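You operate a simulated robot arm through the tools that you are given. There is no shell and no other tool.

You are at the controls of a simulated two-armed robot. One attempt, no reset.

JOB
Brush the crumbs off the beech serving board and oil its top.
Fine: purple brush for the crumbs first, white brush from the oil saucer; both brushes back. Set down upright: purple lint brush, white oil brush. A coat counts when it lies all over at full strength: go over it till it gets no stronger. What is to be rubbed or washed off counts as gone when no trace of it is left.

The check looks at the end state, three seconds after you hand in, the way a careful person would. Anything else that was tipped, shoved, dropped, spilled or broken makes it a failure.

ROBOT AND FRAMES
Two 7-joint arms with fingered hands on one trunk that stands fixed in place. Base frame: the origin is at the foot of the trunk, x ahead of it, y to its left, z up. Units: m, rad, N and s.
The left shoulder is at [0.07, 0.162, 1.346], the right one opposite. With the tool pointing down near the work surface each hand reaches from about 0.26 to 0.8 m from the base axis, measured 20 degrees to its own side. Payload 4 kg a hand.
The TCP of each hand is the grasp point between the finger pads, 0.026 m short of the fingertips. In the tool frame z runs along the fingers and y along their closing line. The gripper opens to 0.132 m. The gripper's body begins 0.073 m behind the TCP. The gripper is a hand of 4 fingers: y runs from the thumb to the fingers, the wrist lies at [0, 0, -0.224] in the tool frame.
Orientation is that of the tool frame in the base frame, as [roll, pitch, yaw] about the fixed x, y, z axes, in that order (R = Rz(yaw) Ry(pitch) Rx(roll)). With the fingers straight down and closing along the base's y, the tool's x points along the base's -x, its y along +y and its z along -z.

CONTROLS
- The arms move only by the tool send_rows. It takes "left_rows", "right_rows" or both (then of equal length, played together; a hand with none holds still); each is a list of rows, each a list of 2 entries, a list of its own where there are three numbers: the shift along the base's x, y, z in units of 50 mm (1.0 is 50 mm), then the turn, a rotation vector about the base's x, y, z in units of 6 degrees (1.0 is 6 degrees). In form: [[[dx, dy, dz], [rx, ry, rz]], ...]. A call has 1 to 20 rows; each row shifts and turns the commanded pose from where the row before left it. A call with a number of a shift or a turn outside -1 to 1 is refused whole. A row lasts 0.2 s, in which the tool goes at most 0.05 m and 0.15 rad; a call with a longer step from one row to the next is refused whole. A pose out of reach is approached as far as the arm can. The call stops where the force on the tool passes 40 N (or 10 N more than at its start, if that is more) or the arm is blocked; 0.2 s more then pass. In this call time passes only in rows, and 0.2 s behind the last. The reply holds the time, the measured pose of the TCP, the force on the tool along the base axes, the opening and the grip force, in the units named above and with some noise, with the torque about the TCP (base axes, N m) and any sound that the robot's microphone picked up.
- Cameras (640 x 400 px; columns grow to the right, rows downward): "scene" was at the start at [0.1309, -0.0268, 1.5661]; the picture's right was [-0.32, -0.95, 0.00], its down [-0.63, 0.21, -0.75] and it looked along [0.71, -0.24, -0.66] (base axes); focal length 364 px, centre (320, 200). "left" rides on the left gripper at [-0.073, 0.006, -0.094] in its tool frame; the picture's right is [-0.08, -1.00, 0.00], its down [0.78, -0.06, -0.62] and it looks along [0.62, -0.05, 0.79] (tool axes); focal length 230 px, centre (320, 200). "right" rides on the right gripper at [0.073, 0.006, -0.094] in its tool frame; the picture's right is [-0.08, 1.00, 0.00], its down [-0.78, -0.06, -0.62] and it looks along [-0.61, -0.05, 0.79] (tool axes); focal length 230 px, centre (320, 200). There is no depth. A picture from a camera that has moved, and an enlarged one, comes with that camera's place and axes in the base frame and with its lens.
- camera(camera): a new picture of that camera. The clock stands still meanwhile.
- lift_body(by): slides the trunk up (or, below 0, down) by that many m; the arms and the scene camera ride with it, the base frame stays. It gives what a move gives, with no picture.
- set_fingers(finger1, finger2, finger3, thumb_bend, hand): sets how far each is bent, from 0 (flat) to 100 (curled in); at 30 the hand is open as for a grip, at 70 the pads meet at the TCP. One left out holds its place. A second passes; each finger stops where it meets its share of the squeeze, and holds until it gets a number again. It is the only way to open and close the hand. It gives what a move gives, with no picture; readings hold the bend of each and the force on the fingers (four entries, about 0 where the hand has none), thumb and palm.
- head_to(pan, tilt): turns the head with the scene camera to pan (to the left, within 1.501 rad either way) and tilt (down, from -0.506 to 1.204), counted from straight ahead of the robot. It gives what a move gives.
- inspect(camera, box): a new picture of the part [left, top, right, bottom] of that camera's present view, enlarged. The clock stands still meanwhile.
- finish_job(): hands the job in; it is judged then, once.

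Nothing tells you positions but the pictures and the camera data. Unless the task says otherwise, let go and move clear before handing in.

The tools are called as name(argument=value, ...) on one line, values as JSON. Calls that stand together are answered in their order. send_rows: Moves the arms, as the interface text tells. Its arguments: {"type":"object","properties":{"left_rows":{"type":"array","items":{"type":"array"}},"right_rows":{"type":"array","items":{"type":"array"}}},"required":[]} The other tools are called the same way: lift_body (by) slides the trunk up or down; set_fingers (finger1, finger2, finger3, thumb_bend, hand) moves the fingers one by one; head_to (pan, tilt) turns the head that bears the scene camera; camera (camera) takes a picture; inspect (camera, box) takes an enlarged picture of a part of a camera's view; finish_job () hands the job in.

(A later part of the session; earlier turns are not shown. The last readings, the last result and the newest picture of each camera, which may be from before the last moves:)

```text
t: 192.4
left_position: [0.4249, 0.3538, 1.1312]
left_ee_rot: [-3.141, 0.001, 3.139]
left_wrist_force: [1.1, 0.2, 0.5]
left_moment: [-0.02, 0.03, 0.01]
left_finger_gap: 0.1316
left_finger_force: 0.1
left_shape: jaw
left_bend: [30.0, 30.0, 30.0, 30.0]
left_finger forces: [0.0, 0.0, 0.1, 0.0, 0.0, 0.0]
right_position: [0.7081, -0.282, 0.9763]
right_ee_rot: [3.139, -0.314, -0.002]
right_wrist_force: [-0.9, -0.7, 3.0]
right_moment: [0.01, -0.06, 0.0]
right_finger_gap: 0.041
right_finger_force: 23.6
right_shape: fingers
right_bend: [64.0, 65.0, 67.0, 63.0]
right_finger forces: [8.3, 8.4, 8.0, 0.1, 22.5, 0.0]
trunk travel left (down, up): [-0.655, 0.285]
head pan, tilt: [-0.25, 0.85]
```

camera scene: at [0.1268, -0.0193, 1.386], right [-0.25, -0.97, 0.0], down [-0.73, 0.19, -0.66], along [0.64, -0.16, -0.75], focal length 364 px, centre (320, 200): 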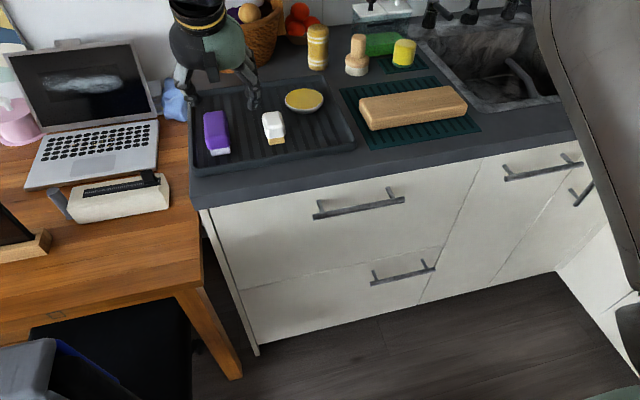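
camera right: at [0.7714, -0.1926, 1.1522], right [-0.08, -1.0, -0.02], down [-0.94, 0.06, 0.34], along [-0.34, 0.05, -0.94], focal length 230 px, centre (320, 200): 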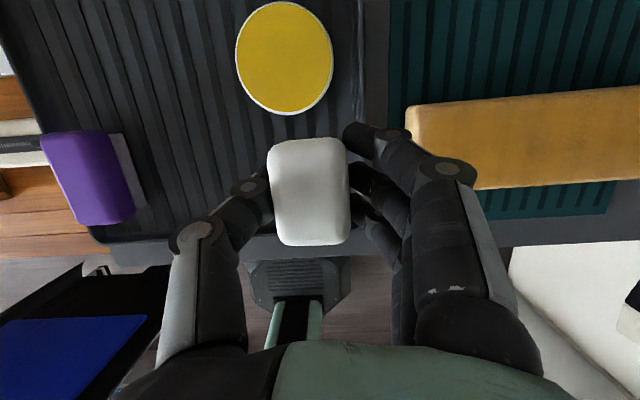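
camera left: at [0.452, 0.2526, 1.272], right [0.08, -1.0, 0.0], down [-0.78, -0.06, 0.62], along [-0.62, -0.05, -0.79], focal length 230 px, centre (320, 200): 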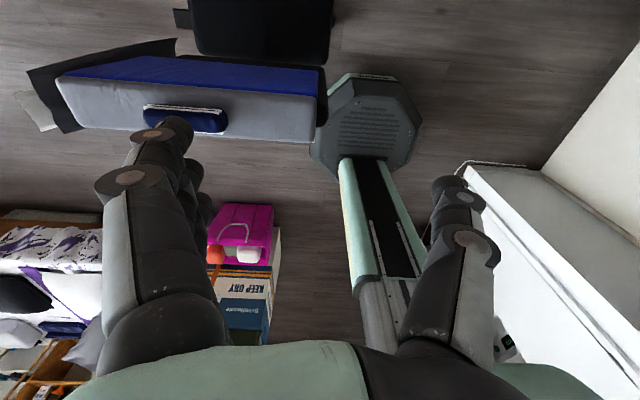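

Contact at 3 N. Slow stroke to the right on the near lane, then back on the next.

send_rows(right_rows=[[[-0.02, 0, -0.005], [0, 0, 0]], [[0, -0.24, 0], [0, 0, 0]], [[0, -0.24, 0], [0, 0, 0]], [[0, -0.24, 0], [0, 0, 0]], [[0, -0.24, 0], [0, 0, 0]], [[0, -0.24, 0], [0, 0, 0]], [[0, -0.24, 0], [0, 0, 0]], [[0, -0.24, 0], [0, 0, 0]], [[0, -0.24, 0], [0, 0, 0]], [[0, -0.24, 0], [0, 0, 0]], [[0, -0.24, 0], [0, 0, 0]], [[0, -0.24, 0], [0, 0, 0]], [[0, -0.24, 0], [0, 0, 0]], [[0, -0.24, 0], [0, 0, 0]], [[0, -0.24, 0], [0, 0, 0]], [[0, -0.24, 0], [0, 0, 0]], [[0, -0.24, 0], [0, 0, 0]], [[0, -0.18, 0], [0, 0, 0]], [[0, 0, 0], [0, 0, 0]]])

send_rows(right_rows=[[[0.13, 0, 0], [0, 0, 0]], [[0.13, 0, 0], [0, 0, 0]], [[0, 0.26, 0], [0, 0, 0]], [[0, 0.26, 0], [0, 0, 0]], [[0, 0.26, 0], [0, 0, 0]], [[0, 0.26, 0], [0, 0, 0]], [[0, 0.26, 0], [0, 0, 0]], [[0, 0.26, 0], [0, 0, 0]], [[0, 0.26, 0], [0, 0, 0]], [[0, 0.26, 0], [0, 0, 0]], [[0, 0.26, 0], [0, 0, 0]], [[0, 0.26, 0], [0, 0, 0]], [[0, 0.26, 0], [0, 0, 0]], [[0, 0.26, 0], [0, 0, 0]], [[0, 0.26, 0], [0, 0, 0]], [[0, 0.26, 0], [0, 0, 0]], [[0, 0.26, 0], [0, 0, 0]], [[0, 0.2, 0], [0, 0, 0]], [[0, 0, 0], [0, 0, 0]]])

inspect(camera="scene", box=[350, 65, 478, 145])

```text
t: 196.4
left_position: [0.4232, 0.3549, 1.1324]
left_ee_rot: [-3.141, 0.0, -3.14]
left_wrist_force: [0.2, -0.3, 0.2]
left_moment: [0.0, 0.01, -0.05]
left_finger_gap: 0.1318
left_finger_force: 0.0
left_shape: jaw
left_bend: [30.0, 30.0, 30.0, 30.0]
left_finger forces: [0.1, 0.0, 0.0, 0.0, 0.0, 0.0]
right_position: [0.7058, -0.4813, 0.9753]
right_ee_rot: [3.136, -0.315, 0.0]
right_wrist_force: [0.0, 5.2, 6.1]
right_moment: [0.36, -0.11, 0.12]
right_finger_gap: 0.041
right_finger_force: 23.3
right_shape: fingers
right_bend: [66.0, 66.0, 67.0, 63.0]
right_finger forces: [7.1, 7.2, 7.1, 0.1, 24.6, 0.0]
trunk travel left (down, up): [-0.655, 0.285]
head pan, tilt: [-0.25, 0.85]
```

```text
t: 200.4
left_position: [0.4251, 0.3544, 1.1312]
left_ee_rot: [3.141, 0.002, -3.14]
left_wrist_force: [-0.4, -0.3, 0.0]
left_moment: [-0.02, 0.0, 0.01]
left_finger_gap: 0.1318
left_finger_force: 0.0
left_shape: jaw
left_bend: [30.0, 30.0, 30.0, 30.0]
left_finger forces: [0.0, 0.0, 0.0, 0.0, 0.0, 0.1]
right_position: [0.7201, -0.2764, 0.9768]
right_ee_rot: [3.138, -0.313, -0.002]
right_wrist_force: [-0.4, -0.4, -0.6]
right_moment: [0.01, 0.03, 0.0]
right_finger_gap: 0.041
right_finger_force: 23.6
right_shape: fingers
right_bend: [65.0, 66.0, 67.0, 64.0]
right_finger forces: [7.7, 8.0, 7.9, 0.1, 23.1, 0.0]
trunk travel left (down, up): [-0.655, 0.285]
head pan, tilt: [-0.25, 0.85]
```

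```text
5.00 times, centred on (414, 105) of scene
camera zoom: at [0.1269, -0.0197, 1.3859], right [-0.25, -0.97, 0.0], down [-0.73, 0.19, -0.66], along [0.64, -0.16, -0.75], focal length 1822 px, centre (-150, 675)
```

zoom: 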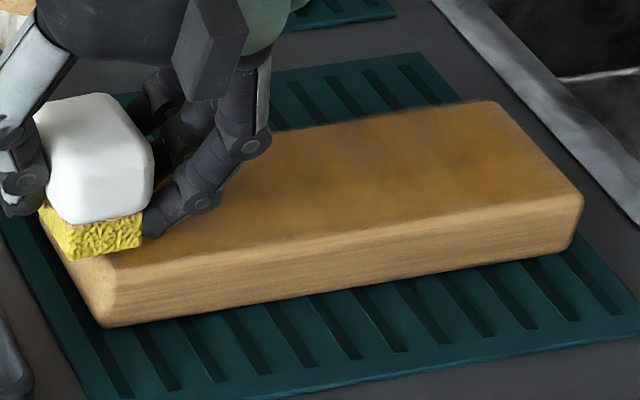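

Contact went light at the left end. I'll press slightly, stroke across the left end, and continue the middle lanes.

send_rows(right_rows=[[[0, 0, -0.035], [0, 0, 0]], [[-0.15, 0, 0], [0, 0, 0]], [[-0.15, 0, 0], [0, 0, 0]], [[0, 0, 0], [0, 0, 0]], [[0.2, 0, 0], [0, 0, 0]], [[0.2, 0, 0], [0, 0, 0]], [[0.2, 0, 0], [0, 0, 0]], [[0.2, 0, 0], [0, 0, 0]], [[0.2, 0, 0], [0, 0, 0]], [[0.14, 0, 0], [0, 0, 0]], [[0, 0, 0], [0, 0, 0]]])

send_rows(right_rows=[[[-0.2, -0.1, 0], [0, 0, 0]], [[-0.12, -0.1, 0], [0, 0, 0]], [[0, -0.26, 0], [0, 0, 0]], [[0, -0.26, 0], [0, 0, 0]], [[0, -0.26, 0], [0, 0, 0]], [[0, -0.26, 0], [0, 0, 0]], [[0, -0.26, 0], [0, 0, 0]], [[0, -0.26, 0], [0, 0, 0]], [[0, -0.26, 0], [0, 0, 0]], [[0, -0.26, 0], [0, 0, 0]], [[0, -0.26, 0], [0, 0, 0]], [[0, -0.26, 0], [0, 0, 0]], [[0, -0.26, 0], [0, 0, 0]], [[0, -0.26, 0], [0, 0, 0]], [[0, -0.26, 0], [0, 0, 0]], [[0, -0.26, 0], [0, 0, 0]], [[0, -0.26, 0], [0, 0, 0]], [[0, 0, 0], [0, 0, 0]]])

inspect(camera="scene", box=[350, 65, 478, 145])

```text
t: 202.8
left_position: [0.4236, 0.3546, 1.132]
left_ee_rot: [3.141, 0.002, -3.141]
left_wrist_force: [0.7, 0.2, 0.8]
left_moment: [0.0, -0.03, 0.01]
left_finger_gap: 0.1318
left_finger_force: 0.1
left_shape: jaw
left_bend: [30.0, 30.0, 30.0, 30.0]
left_finger forces: [0.0, 0.0, 0.0, 0.1, 0.0, 0.0]
right_position: [0.7613, -0.2766, 0.9741]
right_ee_rot: [3.138, -0.314, -0.002]
right_wrist_force: [-4.3, -0.2, 6.9]
right_moment: [0.07, 0.08, 0.06]
right_finger_gap: 0.041
right_finger_force: 24.2
right_shape: fingers
right_bend: [66.0, 66.0, 68.0, 64.0]
right_finger forces: [7.9, 8.2, 8.4, 0.0, 24.1, 0.0]
trunk travel left (down, up): [-0.655, 0.285]
head pan, tilt: [-0.25, 0.85]
```

```text
t: 206.6
left_position: [0.4226, 0.3559, 1.1324]
left_ee_rot: [-3.14, -0.001, 3.141]
left_wrist_force: [0.7, 0.3, -0.1]
left_moment: [0.01, -0.03, -0.01]
left_finger_gap: 0.132
left_finger_force: 0.0
left_shape: jaw
left_bend: [30.0, 30.0, 30.0, 30.0]
left_finger forces: [0.0, 0.0, 0.0, 0.1, 0.0, 0.0]
right_position: [0.7447, -0.4802, 0.976]
right_ee_rot: [3.138, -0.314, 0.0]
right_wrist_force: [-0.2, 3.6, 4.9]
right_moment: [0.23, -0.11, 0.09]
right_finger_gap: 0.0409
right_finger_force: 24.1
right_shape: fingers
right_bend: [66.0, 66.0, 67.0, 64.0]
right_finger forces: [7.8, 7.8, 7.4, 0.0, 24.8, 0.0]
trunk travel left (down, up): [-0.655, 0.285]
head pan, tilt: [-0.25, 0.85]
```

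```text
5.00 times, centred on (414, 105) of scene
camera zoom: at [0.1263, -0.0181, 1.3861], right [-0.25, -0.97, 0.0], down [-0.73, 0.19, -0.66], along [0.64, -0.16, -0.75], focal length 1822 px, centre (-150, 675)
```

zoom: 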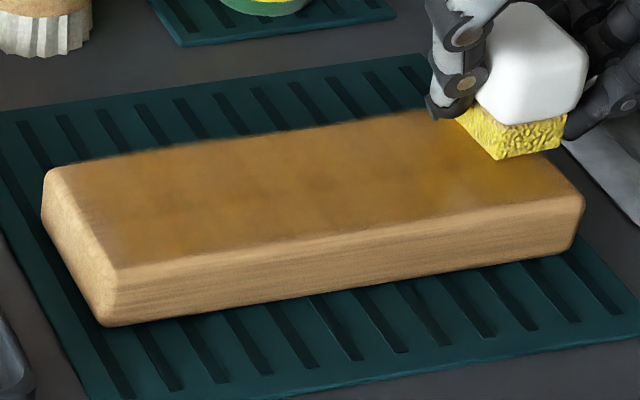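

I'll stroke across the right end both ways, then along the middle lane to the left.

send_rows(right_rows=[[[0.17, 0, 0], [0, 0, 0]], [[0.17, 0, 0], [0, 0, 0]], [[0, 0, 0], [0, 0, 0]], [[-0.22, 0, 0], [0, 0, 0]], [[-0.22, 0, 0], [0, 0, 0]], [[-0.22, 0, 0], [0, 0, 0]], [[-0.22, 0, 0], [0, 0, 0]], [[-0.22, 0, 0], [0, 0, 0]], [[-0.04, 0, 0], [0, 0, 0]], [[0, 0, 0], [0, 0, 0]], [[0.2, 0, 0], [0, 0, 0]], [[0.2, 0, 0], [0, 0, 0]], [[0.14, 0, 0], [0, 0, 0]], [[0, 0, 0], [0, 0, 0]]])

send_rows(right_rows=[[[0, 0.26, -0.01], [0, 0, 0]], [[0, 0.26, 0], [0, 0, 0]], [[0, 0.26, 0], [0, 0, 0]], [[0, 0.26, 0], [0, 0, 0]], [[0, 0.26, 0], [0, 0, 0]], [[0, 0.26, 0], [0, 0, 0]], [[0, 0.26, 0], [0, 0, 0]], [[0, 0.26, 0], [0, 0, 0]], [[0, 0.26, 0], [0, 0, 0]], [[0, 0.26, 0], [0, 0, 0]], [[0, 0.26, 0], [0, 0, 0]], [[0, 0.26, 0], [0, 0, 0]], [[0, 0.26, 0], [0, 0, 0]], [[0, 0.26, 0], [0, 0, 0]], [[0, 0.26, 0], [0, 0, 0]], [[0, 0.2, 0], [0, 0, 0]], [[0, 0, 0], [0, 0, 0]]])

inspect(camera="scene", box=[350, 65, 478, 145])

```text
t: 209.6
left_position: [0.4224, 0.353, 1.1336]
left_ee_rot: [3.141, 0.002, -3.14]
left_wrist_force: [0.8, -0.1, 0.2]
left_moment: [0.0, -0.01, -0.01]
left_finger_gap: 0.1319
left_finger_force: 0.0
left_shape: jaw
left_bend: [30.0, 30.0, 30.0, 30.0]
left_finger forces: [0.0, 0.0, 0.1, 0.0, 0.0, 0.0]
right_position: [0.7331, -0.4802, 0.9755]
right_ee_rot: [3.138, -0.315, 0.001]
right_wrist_force: [-2.6, -0.3, 5.6]
right_moment: [0.14, -0.08, 0.06]
right_finger_gap: 0.0411
right_finger_force: 23.2
right_shape: fingers
right_bend: [66.0, 66.0, 67.0, 64.0]
right_finger forces: [8.0, 8.3, 7.7, 0.0, 23.4, 0.0]
trunk travel left (down, up): [-0.655, 0.285]
head pan, tilt: [-0.25, 0.85]
```

```text
t: 213.2
left_position: [0.4213, 0.3545, 1.1328]
left_ee_rot: [3.141, 0.001, -3.14]
left_wrist_force: [0.5, -0.2, 0.6]
left_moment: [0.01, -0.01, -0.01]
left_finger_gap: 0.132
left_finger_force: 0.0
left_shape: jaw
left_bend: [30.0, 30.0, 30.0, 30.0]
left_finger forces: [0.0, 0.0, 0.0, 0.0, 0.0, 0.0]
right_position: [0.7319, -0.2773, 0.9736]
right_ee_rot: [3.136, -0.312, 0.0]
right_wrist_force: [-2.7, -4.7, 6.6]
right_moment: [-0.12, -0.1, -0.09]
right_finger_gap: 0.0414
right_finger_force: 25.4
right_shape: fingers
right_bend: [66.0, 66.0, 67.0, 64.0]
right_finger forces: [9.5, 10.0, 8.5, 0.0, 22.3, 0.0]
trunk travel left (down, up): [-0.655, 0.285]
head pan, tilt: [-0.25, 0.85]
```

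```text
5.00 times, centred on (414, 105) of scene
camera zoom: at [0.1254, -0.0201, 1.3861], right [-0.25, -0.97, 0.0], down [-0.73, 0.19, -0.66], along [0.64, -0.16, -0.75], focal length 1822 px, centre (-150, 675)
```

zoom: 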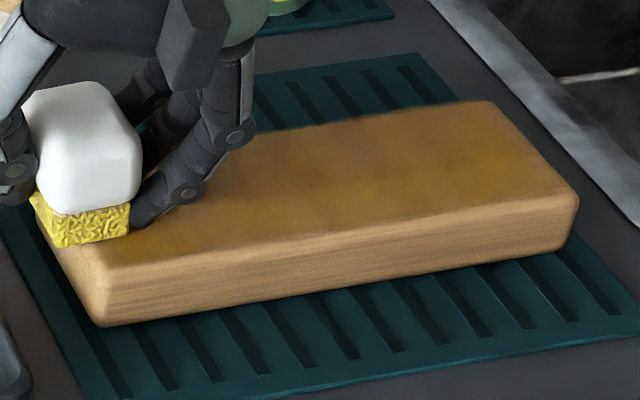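

Getting more uniform. I'll dip once more and go over the far lane and the whole surface again.

send_rows(right_rows=[[[0, 0, 0.3], [0, 0, 0]], [[0, 0, 0.75], [0, 0, 0]], [[0.46, 0.74, 0], [0, 0, 0]], [[0.46, 0.74, 0], [0, 0, 0]], [[0.46, 0.74, 0], [0, 0, 0]], [[0, 0, -0.4], [0, 0, 0]], [[0, 0, -0.4], [0, 0, 0]], [[0, 0, -0.26], [0, 0, 0]], [[0, 0, 0], [0, 0, 0]]])

inspect(camera="scene", box=[350, 65, 478, 145])

inspect(camera="scene", box=[354, 80, 418, 120])

inspect(camera="scene", box=[260, 70, 340, 120])

```text
t: 215.2
left_position: [0.4242, 0.353, 1.1325]
left_ee_rot: [-3.141, -0.001, -3.141]
left_wrist_force: [0.5, -0.5, 0.6]
left_moment: [-0.03, 0.0, 0.02]
left_finger_gap: 0.1316
left_finger_force: 0.1
left_shape: jaw
left_bend: [30.0, 30.0, 30.0, 30.0]
left_finger forces: [0.1, 0.0, 0.1, 0.0, 0.0, 0.1]
right_position: [0.8022, -0.1662, 0.9732]
right_ee_rot: [3.139, -0.313, -0.001]
right_wrist_force: [-0.1, -0.2, -0.6]
right_moment: [0.01, -0.01, -0.01]
right_finger_gap: 0.0413
right_finger_force: 24.2
right_shape: fingers
right_bend: [65.0, 66.0, 68.0, 63.0]
right_finger forces: [7.9, 8.4, 7.8, 0.0, 23.4, 0.0]
trunk travel left (down, up): [-0.655, 0.285]
head pan, tilt: [-0.25, 0.85]
```

```text
5.00 times, centred on (414, 105) of scene
camera zoom: at [0.1273, -0.0202, 1.3859], right [-0.25, -0.97, 0.0], down [-0.73, 0.19, -0.66], along [0.64, -0.16, -0.75], focal length 1822 px, centre (-150, 675)
```

zoom: 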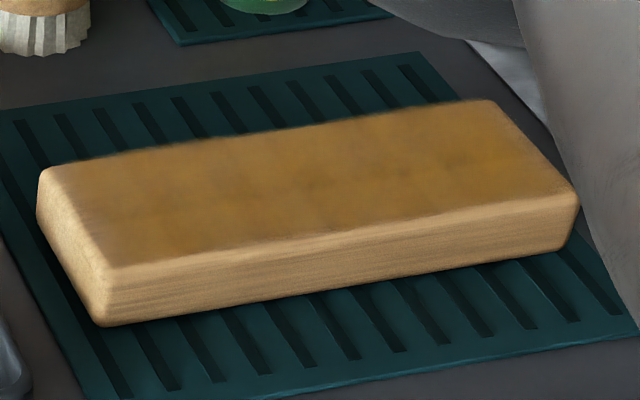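

```text
10.00 times, centred on (386, 100) of scene
camera zoom: at [0.1273, -0.0202, 1.3859], right [-0.25, -0.97, 0.0], down [-0.73, 0.19, -0.66], along [0.64, -0.16, -0.75], focal length 3645 px, centre (-340, 1200)
```

zoom: 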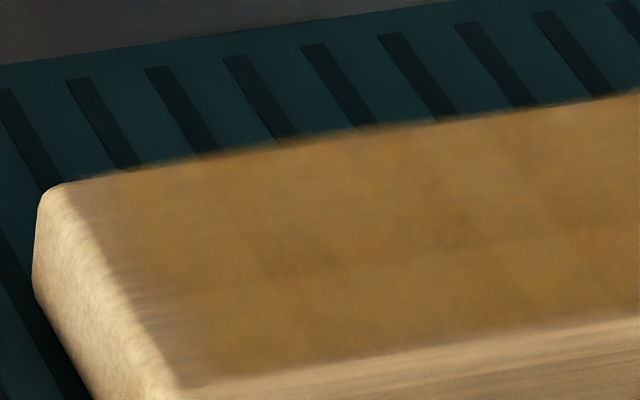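

```text
8.00 times, centred on (300, 95) of scene
camera zoom: at [0.1273, -0.0202, 1.3859], right [-0.25, -0.97, 0.0], down [-0.73, 0.19, -0.66], along [0.64, -0.16, -0.75], focal length 2916 px, centre (480, 1040)
```

zoom: 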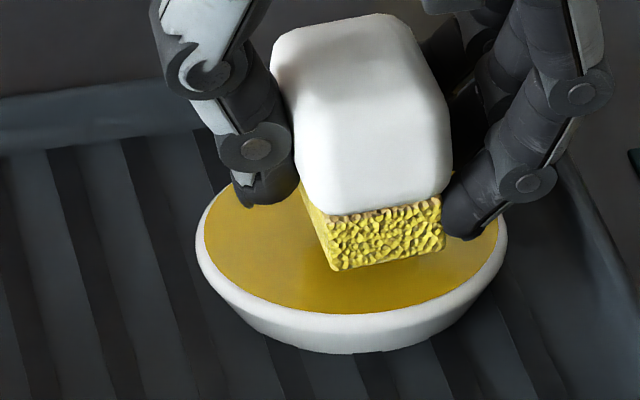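

The middle looks saturated, but a thin strip at the left end and the very edges are lighter. I'll dip and then do a perimeter loop with the pad overhanging the edges.

send_rows(right_rows=[[[0, 0, -0.1], [0, 0, 0]], [[0, 0, -0.06], [0, 0, 0]], [[0, 0, -0.03], [0, 0, 0]], [[0, 0, 0], [0, 0, 0]], [[0, 0, 0], [0, 0, 0]], [[0, 0, 0], [0, 0, 0]]])

```text
t: 216.6
left_position: [0.4244, 0.3547, 1.1319]
left_ee_rot: [3.141, 0.0, 3.141]
left_wrist_force: [-0.2, -0.3, -0.3]
left_moment: [0.01, -0.05, 0.04]
left_finger_gap: 0.1321
left_finger_force: 0.0
left_shape: jaw
left_bend: [30.0, 30.0, 30.0, 30.0]
left_finger forces: [0.0, 0.1, 0.0, 0.1, 0.0, 0.0]
right_position: [0.8018, -0.1656, 0.9637]
right_ee_rot: [3.138, -0.313, -0.001]
right_wrist_force: [0.7, -0.7, 1.9]
right_moment: [-0.03, -0.05, 0.0]
right_finger_gap: 0.0414
right_finger_force: 23.9
right_shape: fingers
right_bend: [65.0, 66.0, 68.0, 63.0]
right_finger forces: [8.2, 8.6, 7.8, 0.0, 23.2, 0.0]
trunk travel left (down, up): [-0.655, 0.285]
head pan, tilt: [-0.25, 0.85]
```

send_rows(right_rows=[[[0, 0, -0.025], [0, 0, 0]], [[0, 0, 0], [0, 0, 0]], [[0, 0, 0], [0, 0, 0]], [[0, 0, 0], [0, 0, 0]], [[0, 0, 0.3], [0, 0, 0]], [[0, 0, 0.5], [0, 0, 0]], [[0, 0, 0.4], [0, 0, 0]], [[-0.25, -0.735, 0], [0, 0, 0]], [[-0.25, -0.735, 0], [0, 0, 0]], [[-0.25, -0.735, 0], [0, 0, 0]], [[0, 0, -0.4], [0, 0, 0]], [[0, 0, -0.4], [0, 0, 0]], [[0, 0, -0.1], [0, 0, 0]], [[0, 0, -0.04], [0, 0, 0]], [[0, 0, 0], [0, 0, 0]]])

inspect(camera="scene", box=[340, 65, 436, 125])

```text
t: 219.8
left_position: [0.4236, 0.3541, 1.132]
left_ee_rot: [3.14, 0.001, -3.141]
left_wrist_force: [-0.5, -0.2, -0.3]
left_moment: [0.01, -0.01, 0.01]
left_finger_gap: 0.1319
left_finger_force: 0.0
left_shape: jaw
left_bend: [30.0, 30.0, 30.0, 30.0]
left_finger forces: [0.1, 0.0, 0.0, 0.0, 0.1, 0.0]
right_position: [0.7654, -0.2751, 0.9746]
right_ee_rot: [3.14, -0.313, -0.001]
right_wrist_force: [-0.6, 0.0, 0.1]
right_moment: [-0.02, 0.01, 0.03]
right_finger_gap: 0.0412
right_finger_force: 22.9
right_shape: fingers
right_bend: [65.0, 66.0, 68.0, 63.0]
right_finger forces: [7.7, 8.3, 7.4, 0.0, 22.8, 0.0]
trunk travel left (down, up): [-0.655, 0.285]
head pan, tilt: [-0.25, 0.85]
```

```text
6.67 times, centred on (388, 95) of scene
camera zoom: at [0.1271, -0.0195, 1.386], right [-0.25, -0.97, 0.0], down [-0.73, 0.19, -0.66], along [0.64, -0.16, -0.75], focal length 2430 px, centre (-133, 900)
```

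zoom: 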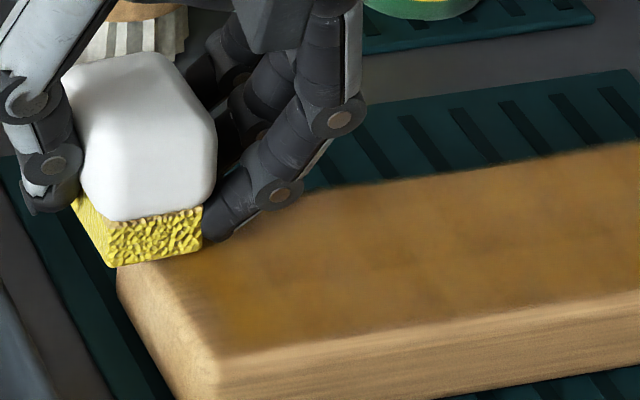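

send_rows(right_rows=[[[0, 0, -0.03], [0, 0, 0]], [[0, 0, 0], [0, 0, 0]], [[-0.15, 0, 0], [0, 0, 0]], [[-0.15, 0, 0], [0, 0, 0]], [[-0.15, 0, 0], [0, 0, 0]], [[-0.15, 0, 0], [0, 0, 0]], [[-0.15, 0, 0], [0, 0, 0]], [[-0.15, 0, 0], [0, 0, 0]], [[-0.15, 0, 0], [0, 0, 0]], [[-0.15, 0, 0], [0, 0, 0]], [[0, 0, 0], [0, 0, 0]]])

inspect(camera="scene", box=[340, 65, 436, 125])

```text
t: 222.2
left_position: [0.4242, 0.3543, 1.1322]
left_ee_rot: [3.141, 0.0, -3.142]
left_wrist_force: [0.3, 0.1, 0.2]
left_moment: [0.02, -0.03, 0.02]
left_finger_gap: 0.132
left_finger_force: 0.1
left_shape: jaw
left_bend: [30.0, 30.0, 30.0, 30.0]
left_finger forces: [0.1, 0.0, 0.0, 0.0, 0.1, 0.0]
right_position: [0.7055, -0.2751, 0.9735]
right_ee_rot: [3.136, -0.313, -0.002]
right_wrist_force: [2.5, -0.4, 4.8]
right_moment: [0.03, -0.28, -0.03]
right_finger_gap: 0.0411
right_finger_force: 24.1
right_shape: fingers
right_bend: [66.0, 66.0, 68.0, 63.0]
right_finger forces: [8.9, 8.2, 7.9, 0.0, 23.3, 0.1]
trunk travel left (down, up): [-0.655, 0.285]
head pan, tilt: [-0.25, 0.85]
```

```text
6.67 times, centred on (388, 95) of scene
camera zoom: at [0.127, -0.0189, 1.386], right [-0.25, -0.97, 0.0], down [-0.73, 0.19, -0.66], along [0.64, -0.16, -0.75], focal length 2430 px, centre (-133, 900)
```

zoom: 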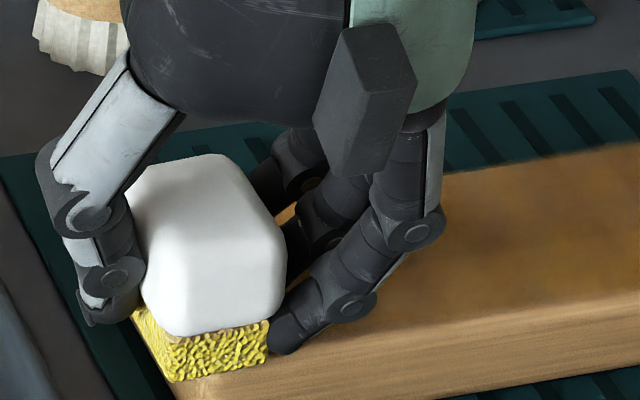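

Contact is fine here. I'll pitch the hand 1.5° so the near side of the pad presses better, and stroke the near edge to the right.

send_rows(right_rows=[[[0, 0, 0], [0, -0.25, 0]], [[0, -0.26, 0], [0, 0, 0]], [[0, -0.26, 0], [0, 0, 0]], [[0, -0.26, 0], [0, 0, 0]], [[0, -0.26, 0], [0, 0, 0]], [[0, -0.26, 0], [0, 0, 0]], [[0, -0.26, 0], [0, 0, 0]], [[0, -0.26, 0], [0, 0, 0]], [[0, -0.26, 0], [0, 0, 0]], [[0, -0.26, 0], [0, 0, 0]], [[0, -0.26, 0], [0, 0, 0]], [[0, -0.26, 0], [0, 0, 0]], [[0, -0.26, 0], [0, 0, 0]], [[0, -0.26, 0], [0, 0, 0]], [[0, -0.26, 0], [0, 0, 0]], [[0, -0.26, 0], [0, 0, 0]], [[0, -0.26, 0], [0, 0, 0]], [[0, -0.08, 0], [0, 0, 0]], [[0, 0, 0], [0, 0, 0]]])

inspect(camera="scene", box=[350, 65, 478, 145])

```text
t: 226.2
left_position: [0.4224, 0.3535, 1.1313]
left_ee_rot: [-3.139, -0.002, 3.142]
left_wrist_force: [0.5, 0.1, 0.7]
left_moment: [0.02, 0.0, -0.02]
left_finger_gap: 0.132
left_finger_force: 0.0
left_shape: jaw
left_bend: [30.0, 30.0, 30.0, 30.0]
left_finger forces: [0.1, 0.0, 0.0, 0.0, 0.0, 0.0]
right_position: [0.7039, -0.4878, 0.975]
right_ee_rot: [3.139, -0.338, -0.002]
right_wrist_force: [0.5, 1.9, 1.4]
right_moment: [0.1, -0.04, 0.07]
right_finger_gap: 0.0413
right_finger_force: 23.6
right_shape: fingers
right_bend: [66.0, 66.0, 68.0, 63.0]
right_finger forces: [7.6, 8.1, 7.4, 0.0, 23.9, 0.0]
trunk travel left (down, up): [-0.655, 0.285]
head pan, tilt: [-0.25, 0.85]
```

```text
5.00 times, centred on (414, 105) of scene
camera zoom: at [0.1267, -0.019, 1.386], right [-0.25, -0.97, 0.0], down [-0.73, 0.19, -0.66], along [0.64, -0.16, -0.75], focal length 1822 px, centre (-150, 675)
```

zoom: 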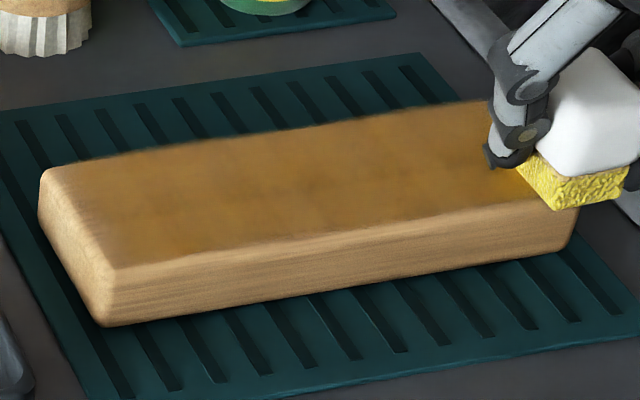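

The near edge looks better. Now the right end toward the far side, then the far edge back to the left.

send_rows(right_rows=[[[0, 0, -0.015], [0, 0, 0]], [[0.15, 0, 0], [0, 0, 0]], [[0.15, 0, 0], [0, 0, 0]], [[0.15, 0, 0], [0, 0, 0]], [[0.15, 0, 0], [0, 0.12, 0]], [[0.15, 0, 0], [0, 0.13, 0]], [[0.15, 0, 0], [0, 0, 0]], [[0.15, 0, 0], [0, 0, 0]], [[0.15, 0, 0], [0, 0, 0]], [[0.07, 0, 0], [0, 0, 0]], [[0, 0, 0], [0, 0, 0]]])

send_rows(right_rows=[[[0, 0.26, 0], [0, 0, 0]], [[0, 0.26, 0], [0, 0, 0]], [[0, 0.26, 0], [0, 0, 0]], [[0, 0.26, 0], [0, 0, 0]], [[0, 0.26, 0], [0, 0, 0]], [[0, 0.26, 0], [0, 0, 0]], [[0, 0.26, 0], [0, 0, 0]], [[0, 0.26, 0], [0, 0, 0]], [[0, 0.26, 0], [0, 0, 0]], [[0, 0.26, 0], [0, 0, 0]], [[0, 0.26, 0], [0, 0, 0]], [[0, 0.26, 0], [0, 0, 0]], [[0, 0.26, 0], [0, 0, 0]], [[0, 0.26, 0], [0, 0, 0]], [[0, 0.26, 0], [0, 0, 0]], [[0, 0.26, 0], [0, 0, 0]], [[0, 0.06, 0], [0, 0, 0]], [[0, 0, 0], [0, 0, 0]]])

inspect(camera="scene", box=[350, 65, 478, 145])

```text
t: 228.6
left_position: [0.4232, 0.3544, 1.1316]
left_ee_rot: [-3.141, 0.0, 3.141]
left_wrist_force: [0.0, 0.6, -0.4]
left_moment: [0.0, -0.01, 0.04]
left_finger_gap: 0.1317
left_finger_force: 0.1
left_shape: jaw
left_bend: [30.0, 30.0, 30.0, 30.0]
left_finger forces: [0.0, 0.0, 0.0, 0.0, 0.1, 0.1]
right_position: [0.7672, -0.4858, 0.9742]
right_ee_rot: [3.141, -0.316, 0.0]
right_wrist_force: [-5.1, -0.2, 5.4]
right_moment: [0.11, 0.13, 0.1]
right_finger_gap: 0.041
right_finger_force: 24.7
right_shape: fingers
right_bend: [65.0, 66.0, 68.0, 64.0]
right_finger forces: [7.5, 8.7, 8.2, 0.1, 23.3, 0.0]
trunk travel left (down, up): [-0.655, 0.285]
head pan, tilt: [-0.25, 0.85]
```

```text
t: 232.4
left_position: [0.4234, 0.3532, 1.1328]
left_ee_rot: [-3.141, -0.001, 3.14]
left_wrist_force: [0.2, 1.0, -0.1]
left_moment: [0.02, 0.02, -0.02]
left_finger_gap: 0.1321
left_finger_force: 0.0
left_shape: jaw
left_bend: [30.0, 30.0, 30.0, 30.0]
left_finger forces: [0.1, 0.0, 0.0, 0.0, 0.1, 0.0]
right_position: [0.7678, -0.2792, 0.974]
right_ee_rot: [3.137, -0.315, -0.003]
right_wrist_force: [-0.5, -3.6, 6.3]
right_moment: [-0.06, 0.0, -0.03]
right_finger_gap: 0.0413
right_finger_force: 24.8
right_shape: fingers
right_bend: [65.0, 66.0, 68.0, 64.0]
right_finger forces: [8.6, 9.3, 8.3, 0.0, 22.0, 0.0]
trunk travel left (down, up): [-0.655, 0.285]
head pan, tilt: [-0.25, 0.85]
```

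```text
5.00 times, centred on (414, 105) of scene
camera zoom: at [0.126, -0.0195, 1.3861], right [-0.25, -0.97, 0.0], down [-0.73, 0.19, -0.66], along [0.64, -0.16, -0.75], focal length 1822 px, centre (-150, 675)
```

zoom: 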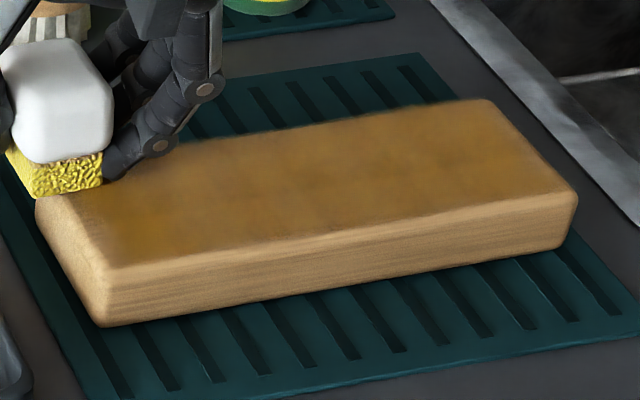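

I'll lift and look at the board from above with the hand camera as well.

send_rows(right_rows=[[[0, 0, 0.3], [0, 0, 0]], [[0, 0, 0.8], [0, 0, 0]], [[-0.7, -0.6, 0.3], [0, 0, 0]], [[-0.7, -0.6, 0.2], [0, 0, 0]], [[-0.7, -0.5, 0], [0, 0, 0]], [[-0.5, -0.4, 0], [0, 0, 0]], [[0, 0, 0], [0, 0, 0]]])

camera(camera="right")

inspect(camera="right", box=[200, 20, 440, 170])

inspect(camera="scene", box=[350, 65, 478, 145])

```text
t: 234.0
left_position: [0.4244, 0.355, 1.1317]
left_ee_rot: [3.141, -0.002, 3.141]
left_wrist_force: [-0.4, 0.9, -0.2]
left_moment: [0.0, 0.04, 0.0]
left_finger_gap: 0.132
left_finger_force: 0.1
left_shape: jaw
left_bend: [30.0, 30.0, 30.0, 30.0]
left_finger forces: [0.0, 0.1, 0.1, 0.1, 0.1, 0.0]
right_position: [0.6392, -0.383, 1.0519]
right_ee_rot: [3.136, -0.312, 0.003]
right_wrist_force: [-0.1, 1.2, 0.0]
right_moment: [-0.02, 0.01, 0.05]
right_finger_gap: 0.0411
right_finger_force: 22.3
right_shape: fingers
right_bend: [65.0, 66.0, 68.0, 64.0]
right_finger forces: [7.5, 8.0, 7.3, 0.0, 22.4, 0.0]
trunk travel left (down, up): [-0.655, 0.285]
head pan, tilt: [-0.25, 0.85]
```

```text
taken
camera right: at [0.6805, -0.3884, 1.1636], right [-0.08, -1.0, -0.02], down [-0.94, 0.06, 0.34], along [-0.34, 0.04, -0.94], focal length 230 px, centre (320, 200)
```

right: 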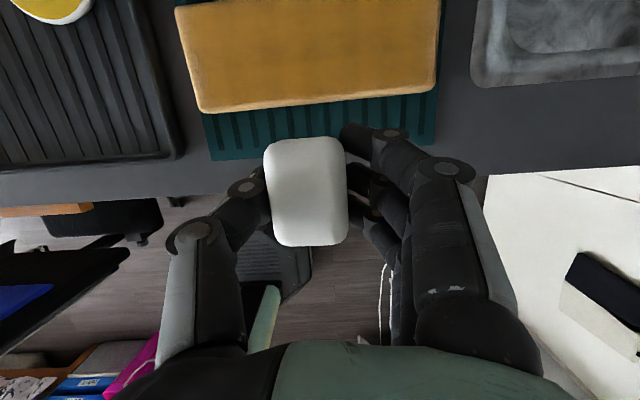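

```text
2.67 times, centred on (320, 95) of right
camera zoom: at [0.6805, -0.3884, 1.1636], right [-0.08, -1.0, -0.02], down [-0.94, 0.06, 0.34], along [-0.34, 0.04, -0.94], focal length 614 px, centre (320, 480)
```

zoom: 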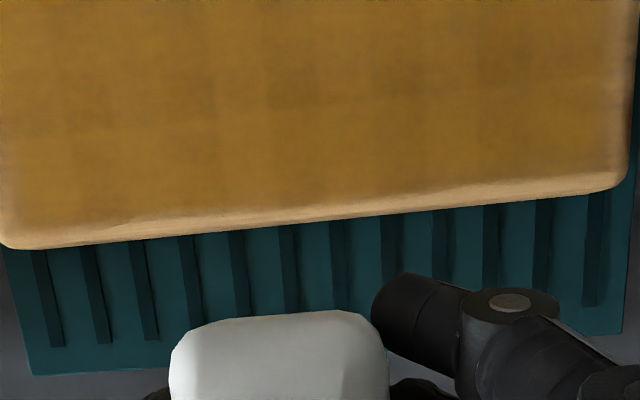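

```text
5.00 times, centred on (414, 105) of scene
camera zoom: at [0.1278, -0.0183, 1.3859], right [-0.25, -0.97, 0.0], down [-0.73, 0.19, -0.66], along [0.64, -0.16, -0.75], focal length 1822 px, centre (-150, 675)
```

zoom: 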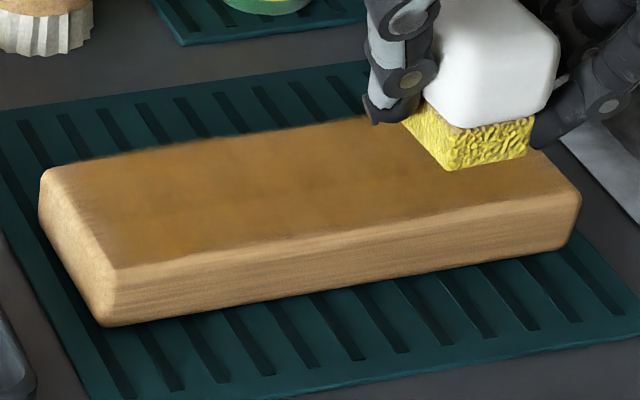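

From above I can still see faint bands, so the coat isn't fully even yet. I'll dip again and do another full round.

send_rows(right_rows=[[[0.6, 0.7, 0], [0, 0, 0]], [[0.6, 0.7, 0], [0, 0, 0]], [[0.6, 0.7, 0], [0, 0, 0]], [[0.6, 0.75, 0], [0, 0, 0]], [[0.5, 0.75, 0], [0, 0, 0]], [[0.36, 0.74, 0], [0, 0, 0]], [[0, 0, -0.4], [0, 0, 0]], [[0, 0, -0.4], [0, 0, 0]], [[0, 0, -0.4], [0, 0, 0]], [[0, 0, -0.3], [0, 0, 0]], [[0, 0, -0.12], [0, 0, 0]], [[0, 0, 0], [0, 0, 0]]])

inspect(camera="scene", box=[260, 70, 340, 120])

inspect(camera="scene", box=[350, 65, 478, 145])

```text
t: 236.6
left_position: [0.4243, 0.3544, 1.1321]
left_ee_rot: [-3.142, 0.001, -3.142]
left_wrist_force: [-0.1, -0.4, -0.6]
left_moment: [-0.04, -0.01, -0.03]
left_finger_gap: 0.1319
left_finger_force: 0.0
left_shape: jaw
left_bend: [30.0, 30.0, 30.0, 30.0]
left_finger forces: [0.0, 0.1, 0.1, 0.0, 0.1, 0.0]
right_position: [0.7953, -0.1628, 0.9704]
right_ee_rot: [3.138, -0.312, -0.002]
right_wrist_force: [-0.1, 0.5, -0.4]
right_moment: [-0.01, -0.04, 0.01]
right_finger_gap: 0.0407
right_finger_force: 21.8
right_shape: fingers
right_bend: [65.0, 66.0, 68.0, 64.0]
right_finger forces: [7.2, 7.6, 6.8, 0.0, 21.3, 0.0]
right hand out of reach, approached as far as the arm can: row 6
trunk travel left (down, up): [-0.655, 0.285]
head pan, tilt: [-0.25, 0.85]
```

```text
8.00 times, centred on (300, 95) of scene
camera zoom: at [0.127, -0.0194, 1.386], right [-0.25, -0.97, 0.0], down [-0.73, 0.19, -0.66], along [0.64, -0.16, -0.75], focal length 2916 px, centre (480, 1040)
```

zoom: 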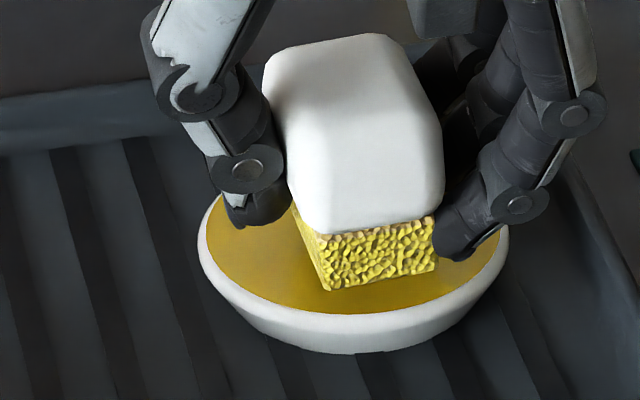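

```text
5.00 times, centred on (414, 105) of scene
camera zoom: at [0.127, -0.0194, 1.386], right [-0.25, -0.97, 0.0], down [-0.73, 0.19, -0.66], along [0.64, -0.16, -0.75], focal length 1822 px, centre (-150, 675)
```

zoom: 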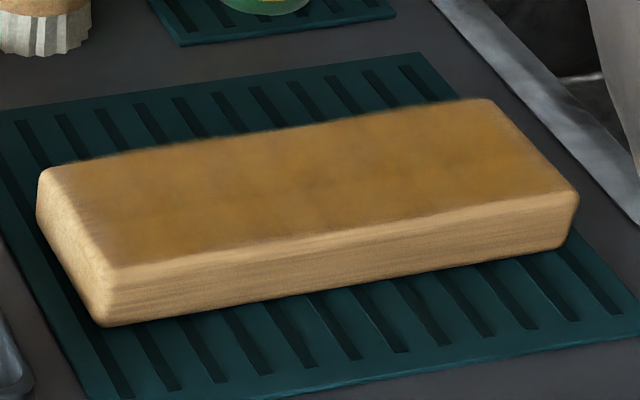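

I'll shift forward 6 mm and dip.

send_rows(right_rows=[[[0.12, -0.06, 0], [0, 0, 0]], [[0, 0, -0.08], [0, 0, 0]], [[0, 0, -0.05], [0, 0, 0]], [[0, 0, -0.03], [0, 0, 0]], [[0, 0, 0], [0, 0, 0]], [[0, 0, 0], [0, 0, 0]], [[0, 0, 0], [0, 0, 0]]])

```text
t: 238.2
left_position: [0.424, 0.3542, 1.1321]
left_ee_rot: [-3.14, -0.002, -3.141]
left_wrist_force: [-0.5, -0.3, -0.4]
left_moment: [0.0, 0.01, 0.0]
left_finger_gap: 0.132
left_finger_force: 0.1
left_shape: jaw
left_bend: [30.0, 30.0, 30.0, 30.0]
left_finger forces: [0.0, 0.0, 0.0, 0.1, 0.1, 0.0]
right_position: [0.8014, -0.1647, 0.9629]
right_ee_rot: [3.137, -0.312, -0.003]
right_wrist_force: [-0.9, -0.5, 0.3]
right_moment: [0.02, 0.01, 0.0]
right_finger_gap: 0.0409
right_finger_force: 21.4
right_shape: fingers
right_bend: [65.0, 66.0, 68.0, 64.0]
right_finger forces: [7.3, 7.6, 6.8, 0.1, 21.2, 0.1]
trunk travel left (down, up): [-0.655, 0.285]
head pan, tilt: [-0.25, 0.85]
```

send_rows(right_rows=[[[0, 0, -0.03], [0, 0, 0]], [[0, 0, 0], [0, 0, 0]], [[0, 0, 0], [0, 0, 0]], [[0, 0, 0], [0, 0, 0]]])

inspect(camera="scene", box=[260, 70, 340, 120])

```text
t: 239.2
left_position: [0.4234, 0.3546, 1.1328]
left_ee_rot: [3.141, 0.0, 3.141]
left_wrist_force: [0.2, 0.1, 0.2]
left_moment: [-0.02, 0.01, 0.01]
left_finger_gap: 0.1321
left_finger_force: 0.1
left_shape: jaw
left_bend: [30.0, 30.0, 30.0, 30.0]
left_finger forces: [0.0, 0.1, 0.0, 0.0, 0.1, 0.0]
right_position: [0.8013, -0.1641, 0.9622]
right_ee_rot: [3.138, -0.314, -0.002]
right_wrist_force: [0.2, 0.3, 5.1]
right_moment: [0.1, -0.13, -0.04]
right_finger_gap: 0.0407
right_finger_force: 22.2
right_shape: fingers
right_bend: [65.0, 66.0, 68.0, 64.0]
right_finger forces: [8.0, 7.6, 7.1, 0.0, 21.6, 0.0]
trunk travel left (down, up): [-0.655, 0.285]
head pan, tilt: [-0.25, 0.85]
```

```text
8.00 times, centred on (300, 95) of scene
camera zoom: at [0.1262, -0.0191, 1.3861], right [-0.25, -0.97, 0.0], down [-0.73, 0.19, -0.66], along [0.64, -0.16, -0.75], focal length 2916 px, centre (480, 1040)
```

zoom: 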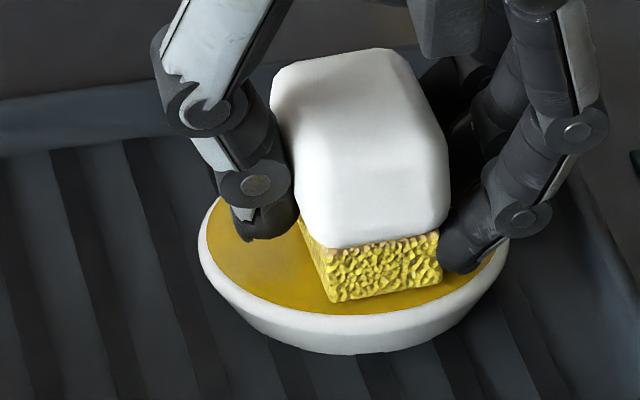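

The brush has crept about 5 mm up in the hand, leaving little finger clearance. I'll stand it upright on the middle of the board, release, and re-grip it higher.

send_rows(right_rows=[[[0, 0, 0.3], [0, 0, 0]], [[0, 0, 0.5], [0, 0, 0]], [[0, 0, 0.4], [0, 0, 0]], [[-0.25, -0.8, 0], [0, 0, 0]], [[-0.25, -0.8, 0], [0, 0, 0]], [[-0.25, -0.8, 0], [0, 0, 0]], [[-0.25, -0.8, 0], [0, 0, 0]], [[-0.25, -0.8, 0], [0, 0, 0]], [[-0.1, -0.4, 0], [0, 0, 0]], [[0, 0, -0.4], [0, 0, 0]], [[0, 0, -0.3], [0, 0, 0]], [[0, 0, -0.14], [0, 0, 0]], [[0, 0, -0.04], [0, 0, 0]], [[0, 0, 0], [0, 0, 0]]])

inspect(camera="scene", box=[370, 65, 450, 115])

```text
t: 242.2
left_position: [0.4237, 0.3534, 1.1315]
left_ee_rot: [-3.141, 0.0, -3.141]
left_wrist_force: [0.4, -0.4, -0.4]
left_moment: [-0.02, -0.01, -0.01]
left_finger_gap: 0.1319
left_finger_force: 0.1
left_shape: jaw
left_bend: [30.0, 30.0, 30.0, 30.0]
left_finger forces: [0.1, 0.1, 0.1, 0.0, 0.1, 0.1]
right_position: [0.7347, -0.3853, 0.9764]
right_ee_rot: [3.139, -0.313, -0.003]
right_wrist_force: [0.0, 0.1, -0.9]
right_moment: [0.0, 0.03, 0.0]
right_finger_gap: 0.0409
right_finger_force: 21.2
right_shape: fingers
right_bend: [65.0, 66.0, 68.0, 64.0]
right_finger forces: [7.3, 7.4, 6.7, 0.1, 20.9, 0.0]
trunk travel left (down, up): [-0.655, 0.285]
head pan, tilt: [-0.25, 0.85]
```

```text
8.00 times, centred on (410, 90) of scene
camera zoom: at [0.127, -0.0194, 1.386], right [-0.25, -0.97, 0.0], down [-0.73, 0.19, -0.66], along [0.64, -0.16, -0.75], focal length 2916 px, centre (-400, 1080)
```

zoom: 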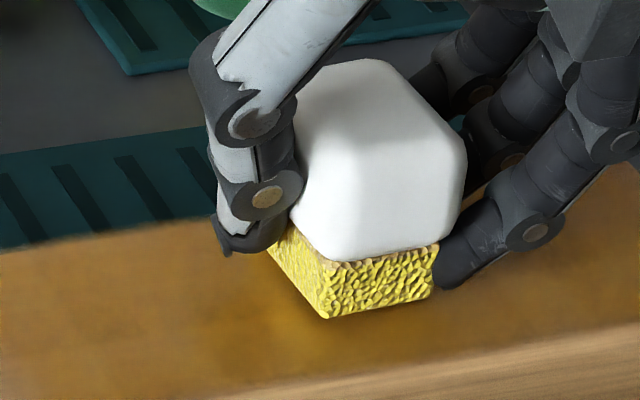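

send_rows(right_rows=[[[0, 0, -0.04], [0, 0, 0]], [[0, 0, -0.03], [0, 0, 0]], [[0, 0, 0], [0, 0, 0]]])

```text
t: 243.0
left_position: [0.4236, 0.3536, 1.1318]
left_ee_rot: [-3.141, 0.001, 3.141]
left_wrist_force: [-0.5, 0.7, -0.3]
left_moment: [0.0, 0.01, -0.01]
left_finger_gap: 0.1317
left_finger_force: 0.1
left_shape: jaw
left_bend: [30.0, 30.0, 30.0, 30.0]
left_finger forces: [0.1, 0.1, 0.0, 0.0, 0.0, 0.0]
right_position: [0.7341, -0.3849, 0.9738]
right_ee_rot: [3.138, -0.316, -0.003]
right_wrist_force: [0.3, -0.7, 4.4]
right_moment: [0.12, -0.15, -0.05]
right_finger_gap: 0.0408
right_finger_force: 21.9
right_shape: fingers
right_bend: [65.0, 66.0, 68.0, 64.0]
right_finger forces: [7.9, 7.6, 7.0, 0.1, 21.0, 0.1]
trunk travel left (down, up): [-0.655, 0.285]
head pan, tilt: [-0.25, 0.85]
```

Contact at 4.4 N. I'll release gently and check that it stands.

set_fingers(hand="right", finger1=60, finger2=60, finger3=60, thumb_bend=60)

set_fingers(hand="right", finger1=55, finger2=55, finger3=55, thumb_bend=55)

inspect(camera="scene", box=[370, 65, 450, 115])

camera(camera="right")

```text
t: 244.0
left_position: [0.4238, 0.3551, 1.1324]
left_ee_rot: [-3.141, 0.0, -3.141]
left_wrist_force: [-0.4, -0.1, 0.0]
left_moment: [0.0, 0.01, -0.02]
left_finger_gap: 0.1322
left_finger_force: 0.1
left_shape: jaw
left_bend: [30.0, 30.0, 30.0, 30.0]
left_finger forces: [0.1, 0.1, 0.0, 0.0, 0.0, 0.0]
right_position: [0.7353, -0.3847, 0.974]
right_ee_rot: [3.14, -0.315, 0.001]
right_wrist_force: [1.1, 1.7, 5.9]
right_moment: [0.1, -0.01, 0.04]
right_finger_gap: 0.0439
right_finger_force: 4.9
right_shape: fingers
right_bend: [59.0, 59.0, 61.0, 59.0]
right_finger forces: [0.9, 0.9, 5.1, 0.0, 3.4, 0.1]
trunk travel left (down, up): [-0.655, 0.285]
head pan, tilt: [-0.25, 0.85]
```

```text
t: 245.0
left_position: [0.4237, 0.3557, 1.132]
left_ee_rot: [-3.14, 0.001, 3.141]
left_wrist_force: [-0.8, 0.4, -0.2]
left_moment: [0.01, 0.04, -0.01]
left_finger_gap: 0.1318
left_finger_force: 0.1
left_shape: jaw
left_bend: [30.0, 30.0, 30.0, 30.0]
left_finger forces: [0.0, 0.0, 0.0, 0.0, 0.0, 0.1]
right_position: [0.7344, -0.3853, 0.9739]
right_ee_rot: [3.137, -0.313, 0.0]
right_wrist_force: [1.2, 3.8, 6.2]
right_moment: [0.04, 0.11, -0.03]
right_finger_gap: 0.0538
right_finger_force: 2.8
right_shape: fingers
right_bend: [55.0, 55.0, 61.0, 55.0]
right_finger forces: [0.0, 0.0, 6.3, 0.0, 0.0, 0.0]
trunk travel left (down, up): [-0.655, 0.285]
head pan, tilt: [-0.25, 0.85]
```

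```text
8.00 times, centred on (410, 90) of scene
camera zoom: at [0.1263, -0.0182, 1.3861], right [-0.25, -0.97, 0.0], down [-0.73, 0.19, -0.66], along [0.64, -0.16, -0.75], focal length 2916 px, centre (-400, 1080)
```

zoom: 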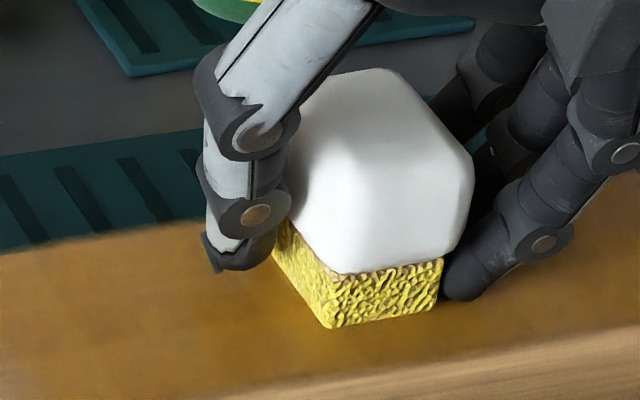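

```text
taken
camera right: at [0.7756, -0.39, 1.0859], right [-0.08, -1.0, -0.02], down [-0.94, 0.06, 0.34], along [-0.34, 0.04, -0.94], focal length 230 px, centre (320, 200)
```

right: 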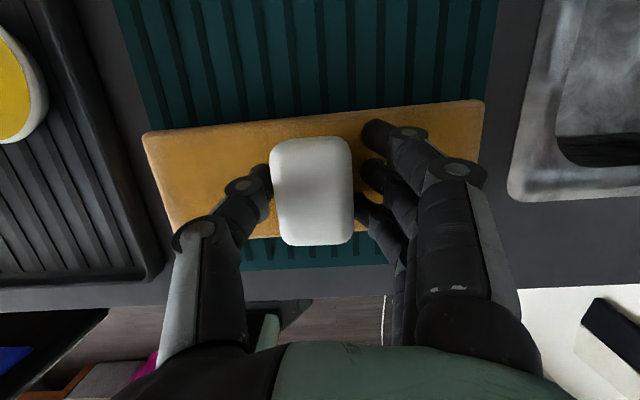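

Finger 3 is indeed touching the board, so re-gripping higher is the right move. I'll raise the hand 7 mm with the fingers open.

send_rows(right_rows=[[[0, 0, 0.05], [0, 0, 0]], [[0, -0.06, 0.1], [0, 0, 0]], [[0, 0, 0], [0, 0, 0]]])

camera(camera="right")

inspect(camera="scene", box=[370, 65, 450, 115])

```text
t: 245.8
left_position: [0.4228, 0.354, 1.1318]
left_ee_rot: [3.14, -0.001, 3.141]
left_wrist_force: [-0.3, 0.1, -1.1]
left_moment: [0.01, 0.0, 0.04]
left_finger_gap: 0.1316
left_finger_force: 0.1
left_shape: jaw
left_bend: [30.0, 30.0, 30.0, 30.0]
left_finger forces: [0.0, 0.0, 0.0, 0.1, 0.1, 0.0]
right_position: [0.7343, -0.3879, 0.9808]
right_ee_rot: [3.137, -0.312, -0.001]
right_wrist_force: [-0.3, 0.3, 0.0]
right_moment: [0.02, -0.01, -0.05]
right_finger_gap: 0.0542
right_finger_force: 0.1
right_shape: fingers
right_bend: [55.0, 55.0, 55.0, 55.0]
right_finger forces: [0.0, 0.0, 0.0, 0.0, 0.2, 0.1]
trunk travel left (down, up): [-0.655, 0.285]
head pan, tilt: [-0.25, 0.85]
```

```text
taken
camera right: at [0.7759, -0.3943, 1.092], right [-0.08, -1.0, -0.02], down [-0.94, 0.07, 0.35], along [-0.34, 0.05, -0.94], focal length 230 px, centre (320, 200)
```

right: 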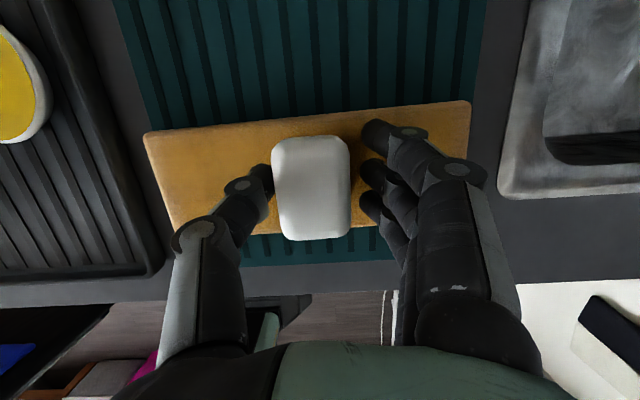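

```text
8.00 times, centred on (410, 90) of scene
camera zoom: at [0.1269, -0.0192, 1.386], right [-0.25, -0.97, 0.0], down [-0.73, 0.19, -0.66], along [0.64, -0.16, -0.75], focal length 2916 px, centre (-400, 1080)
```

zoom: 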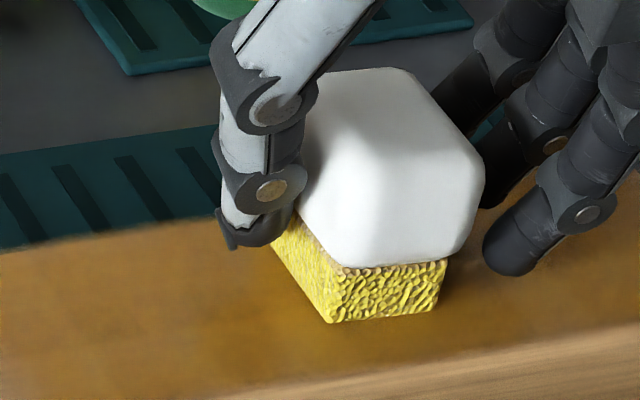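

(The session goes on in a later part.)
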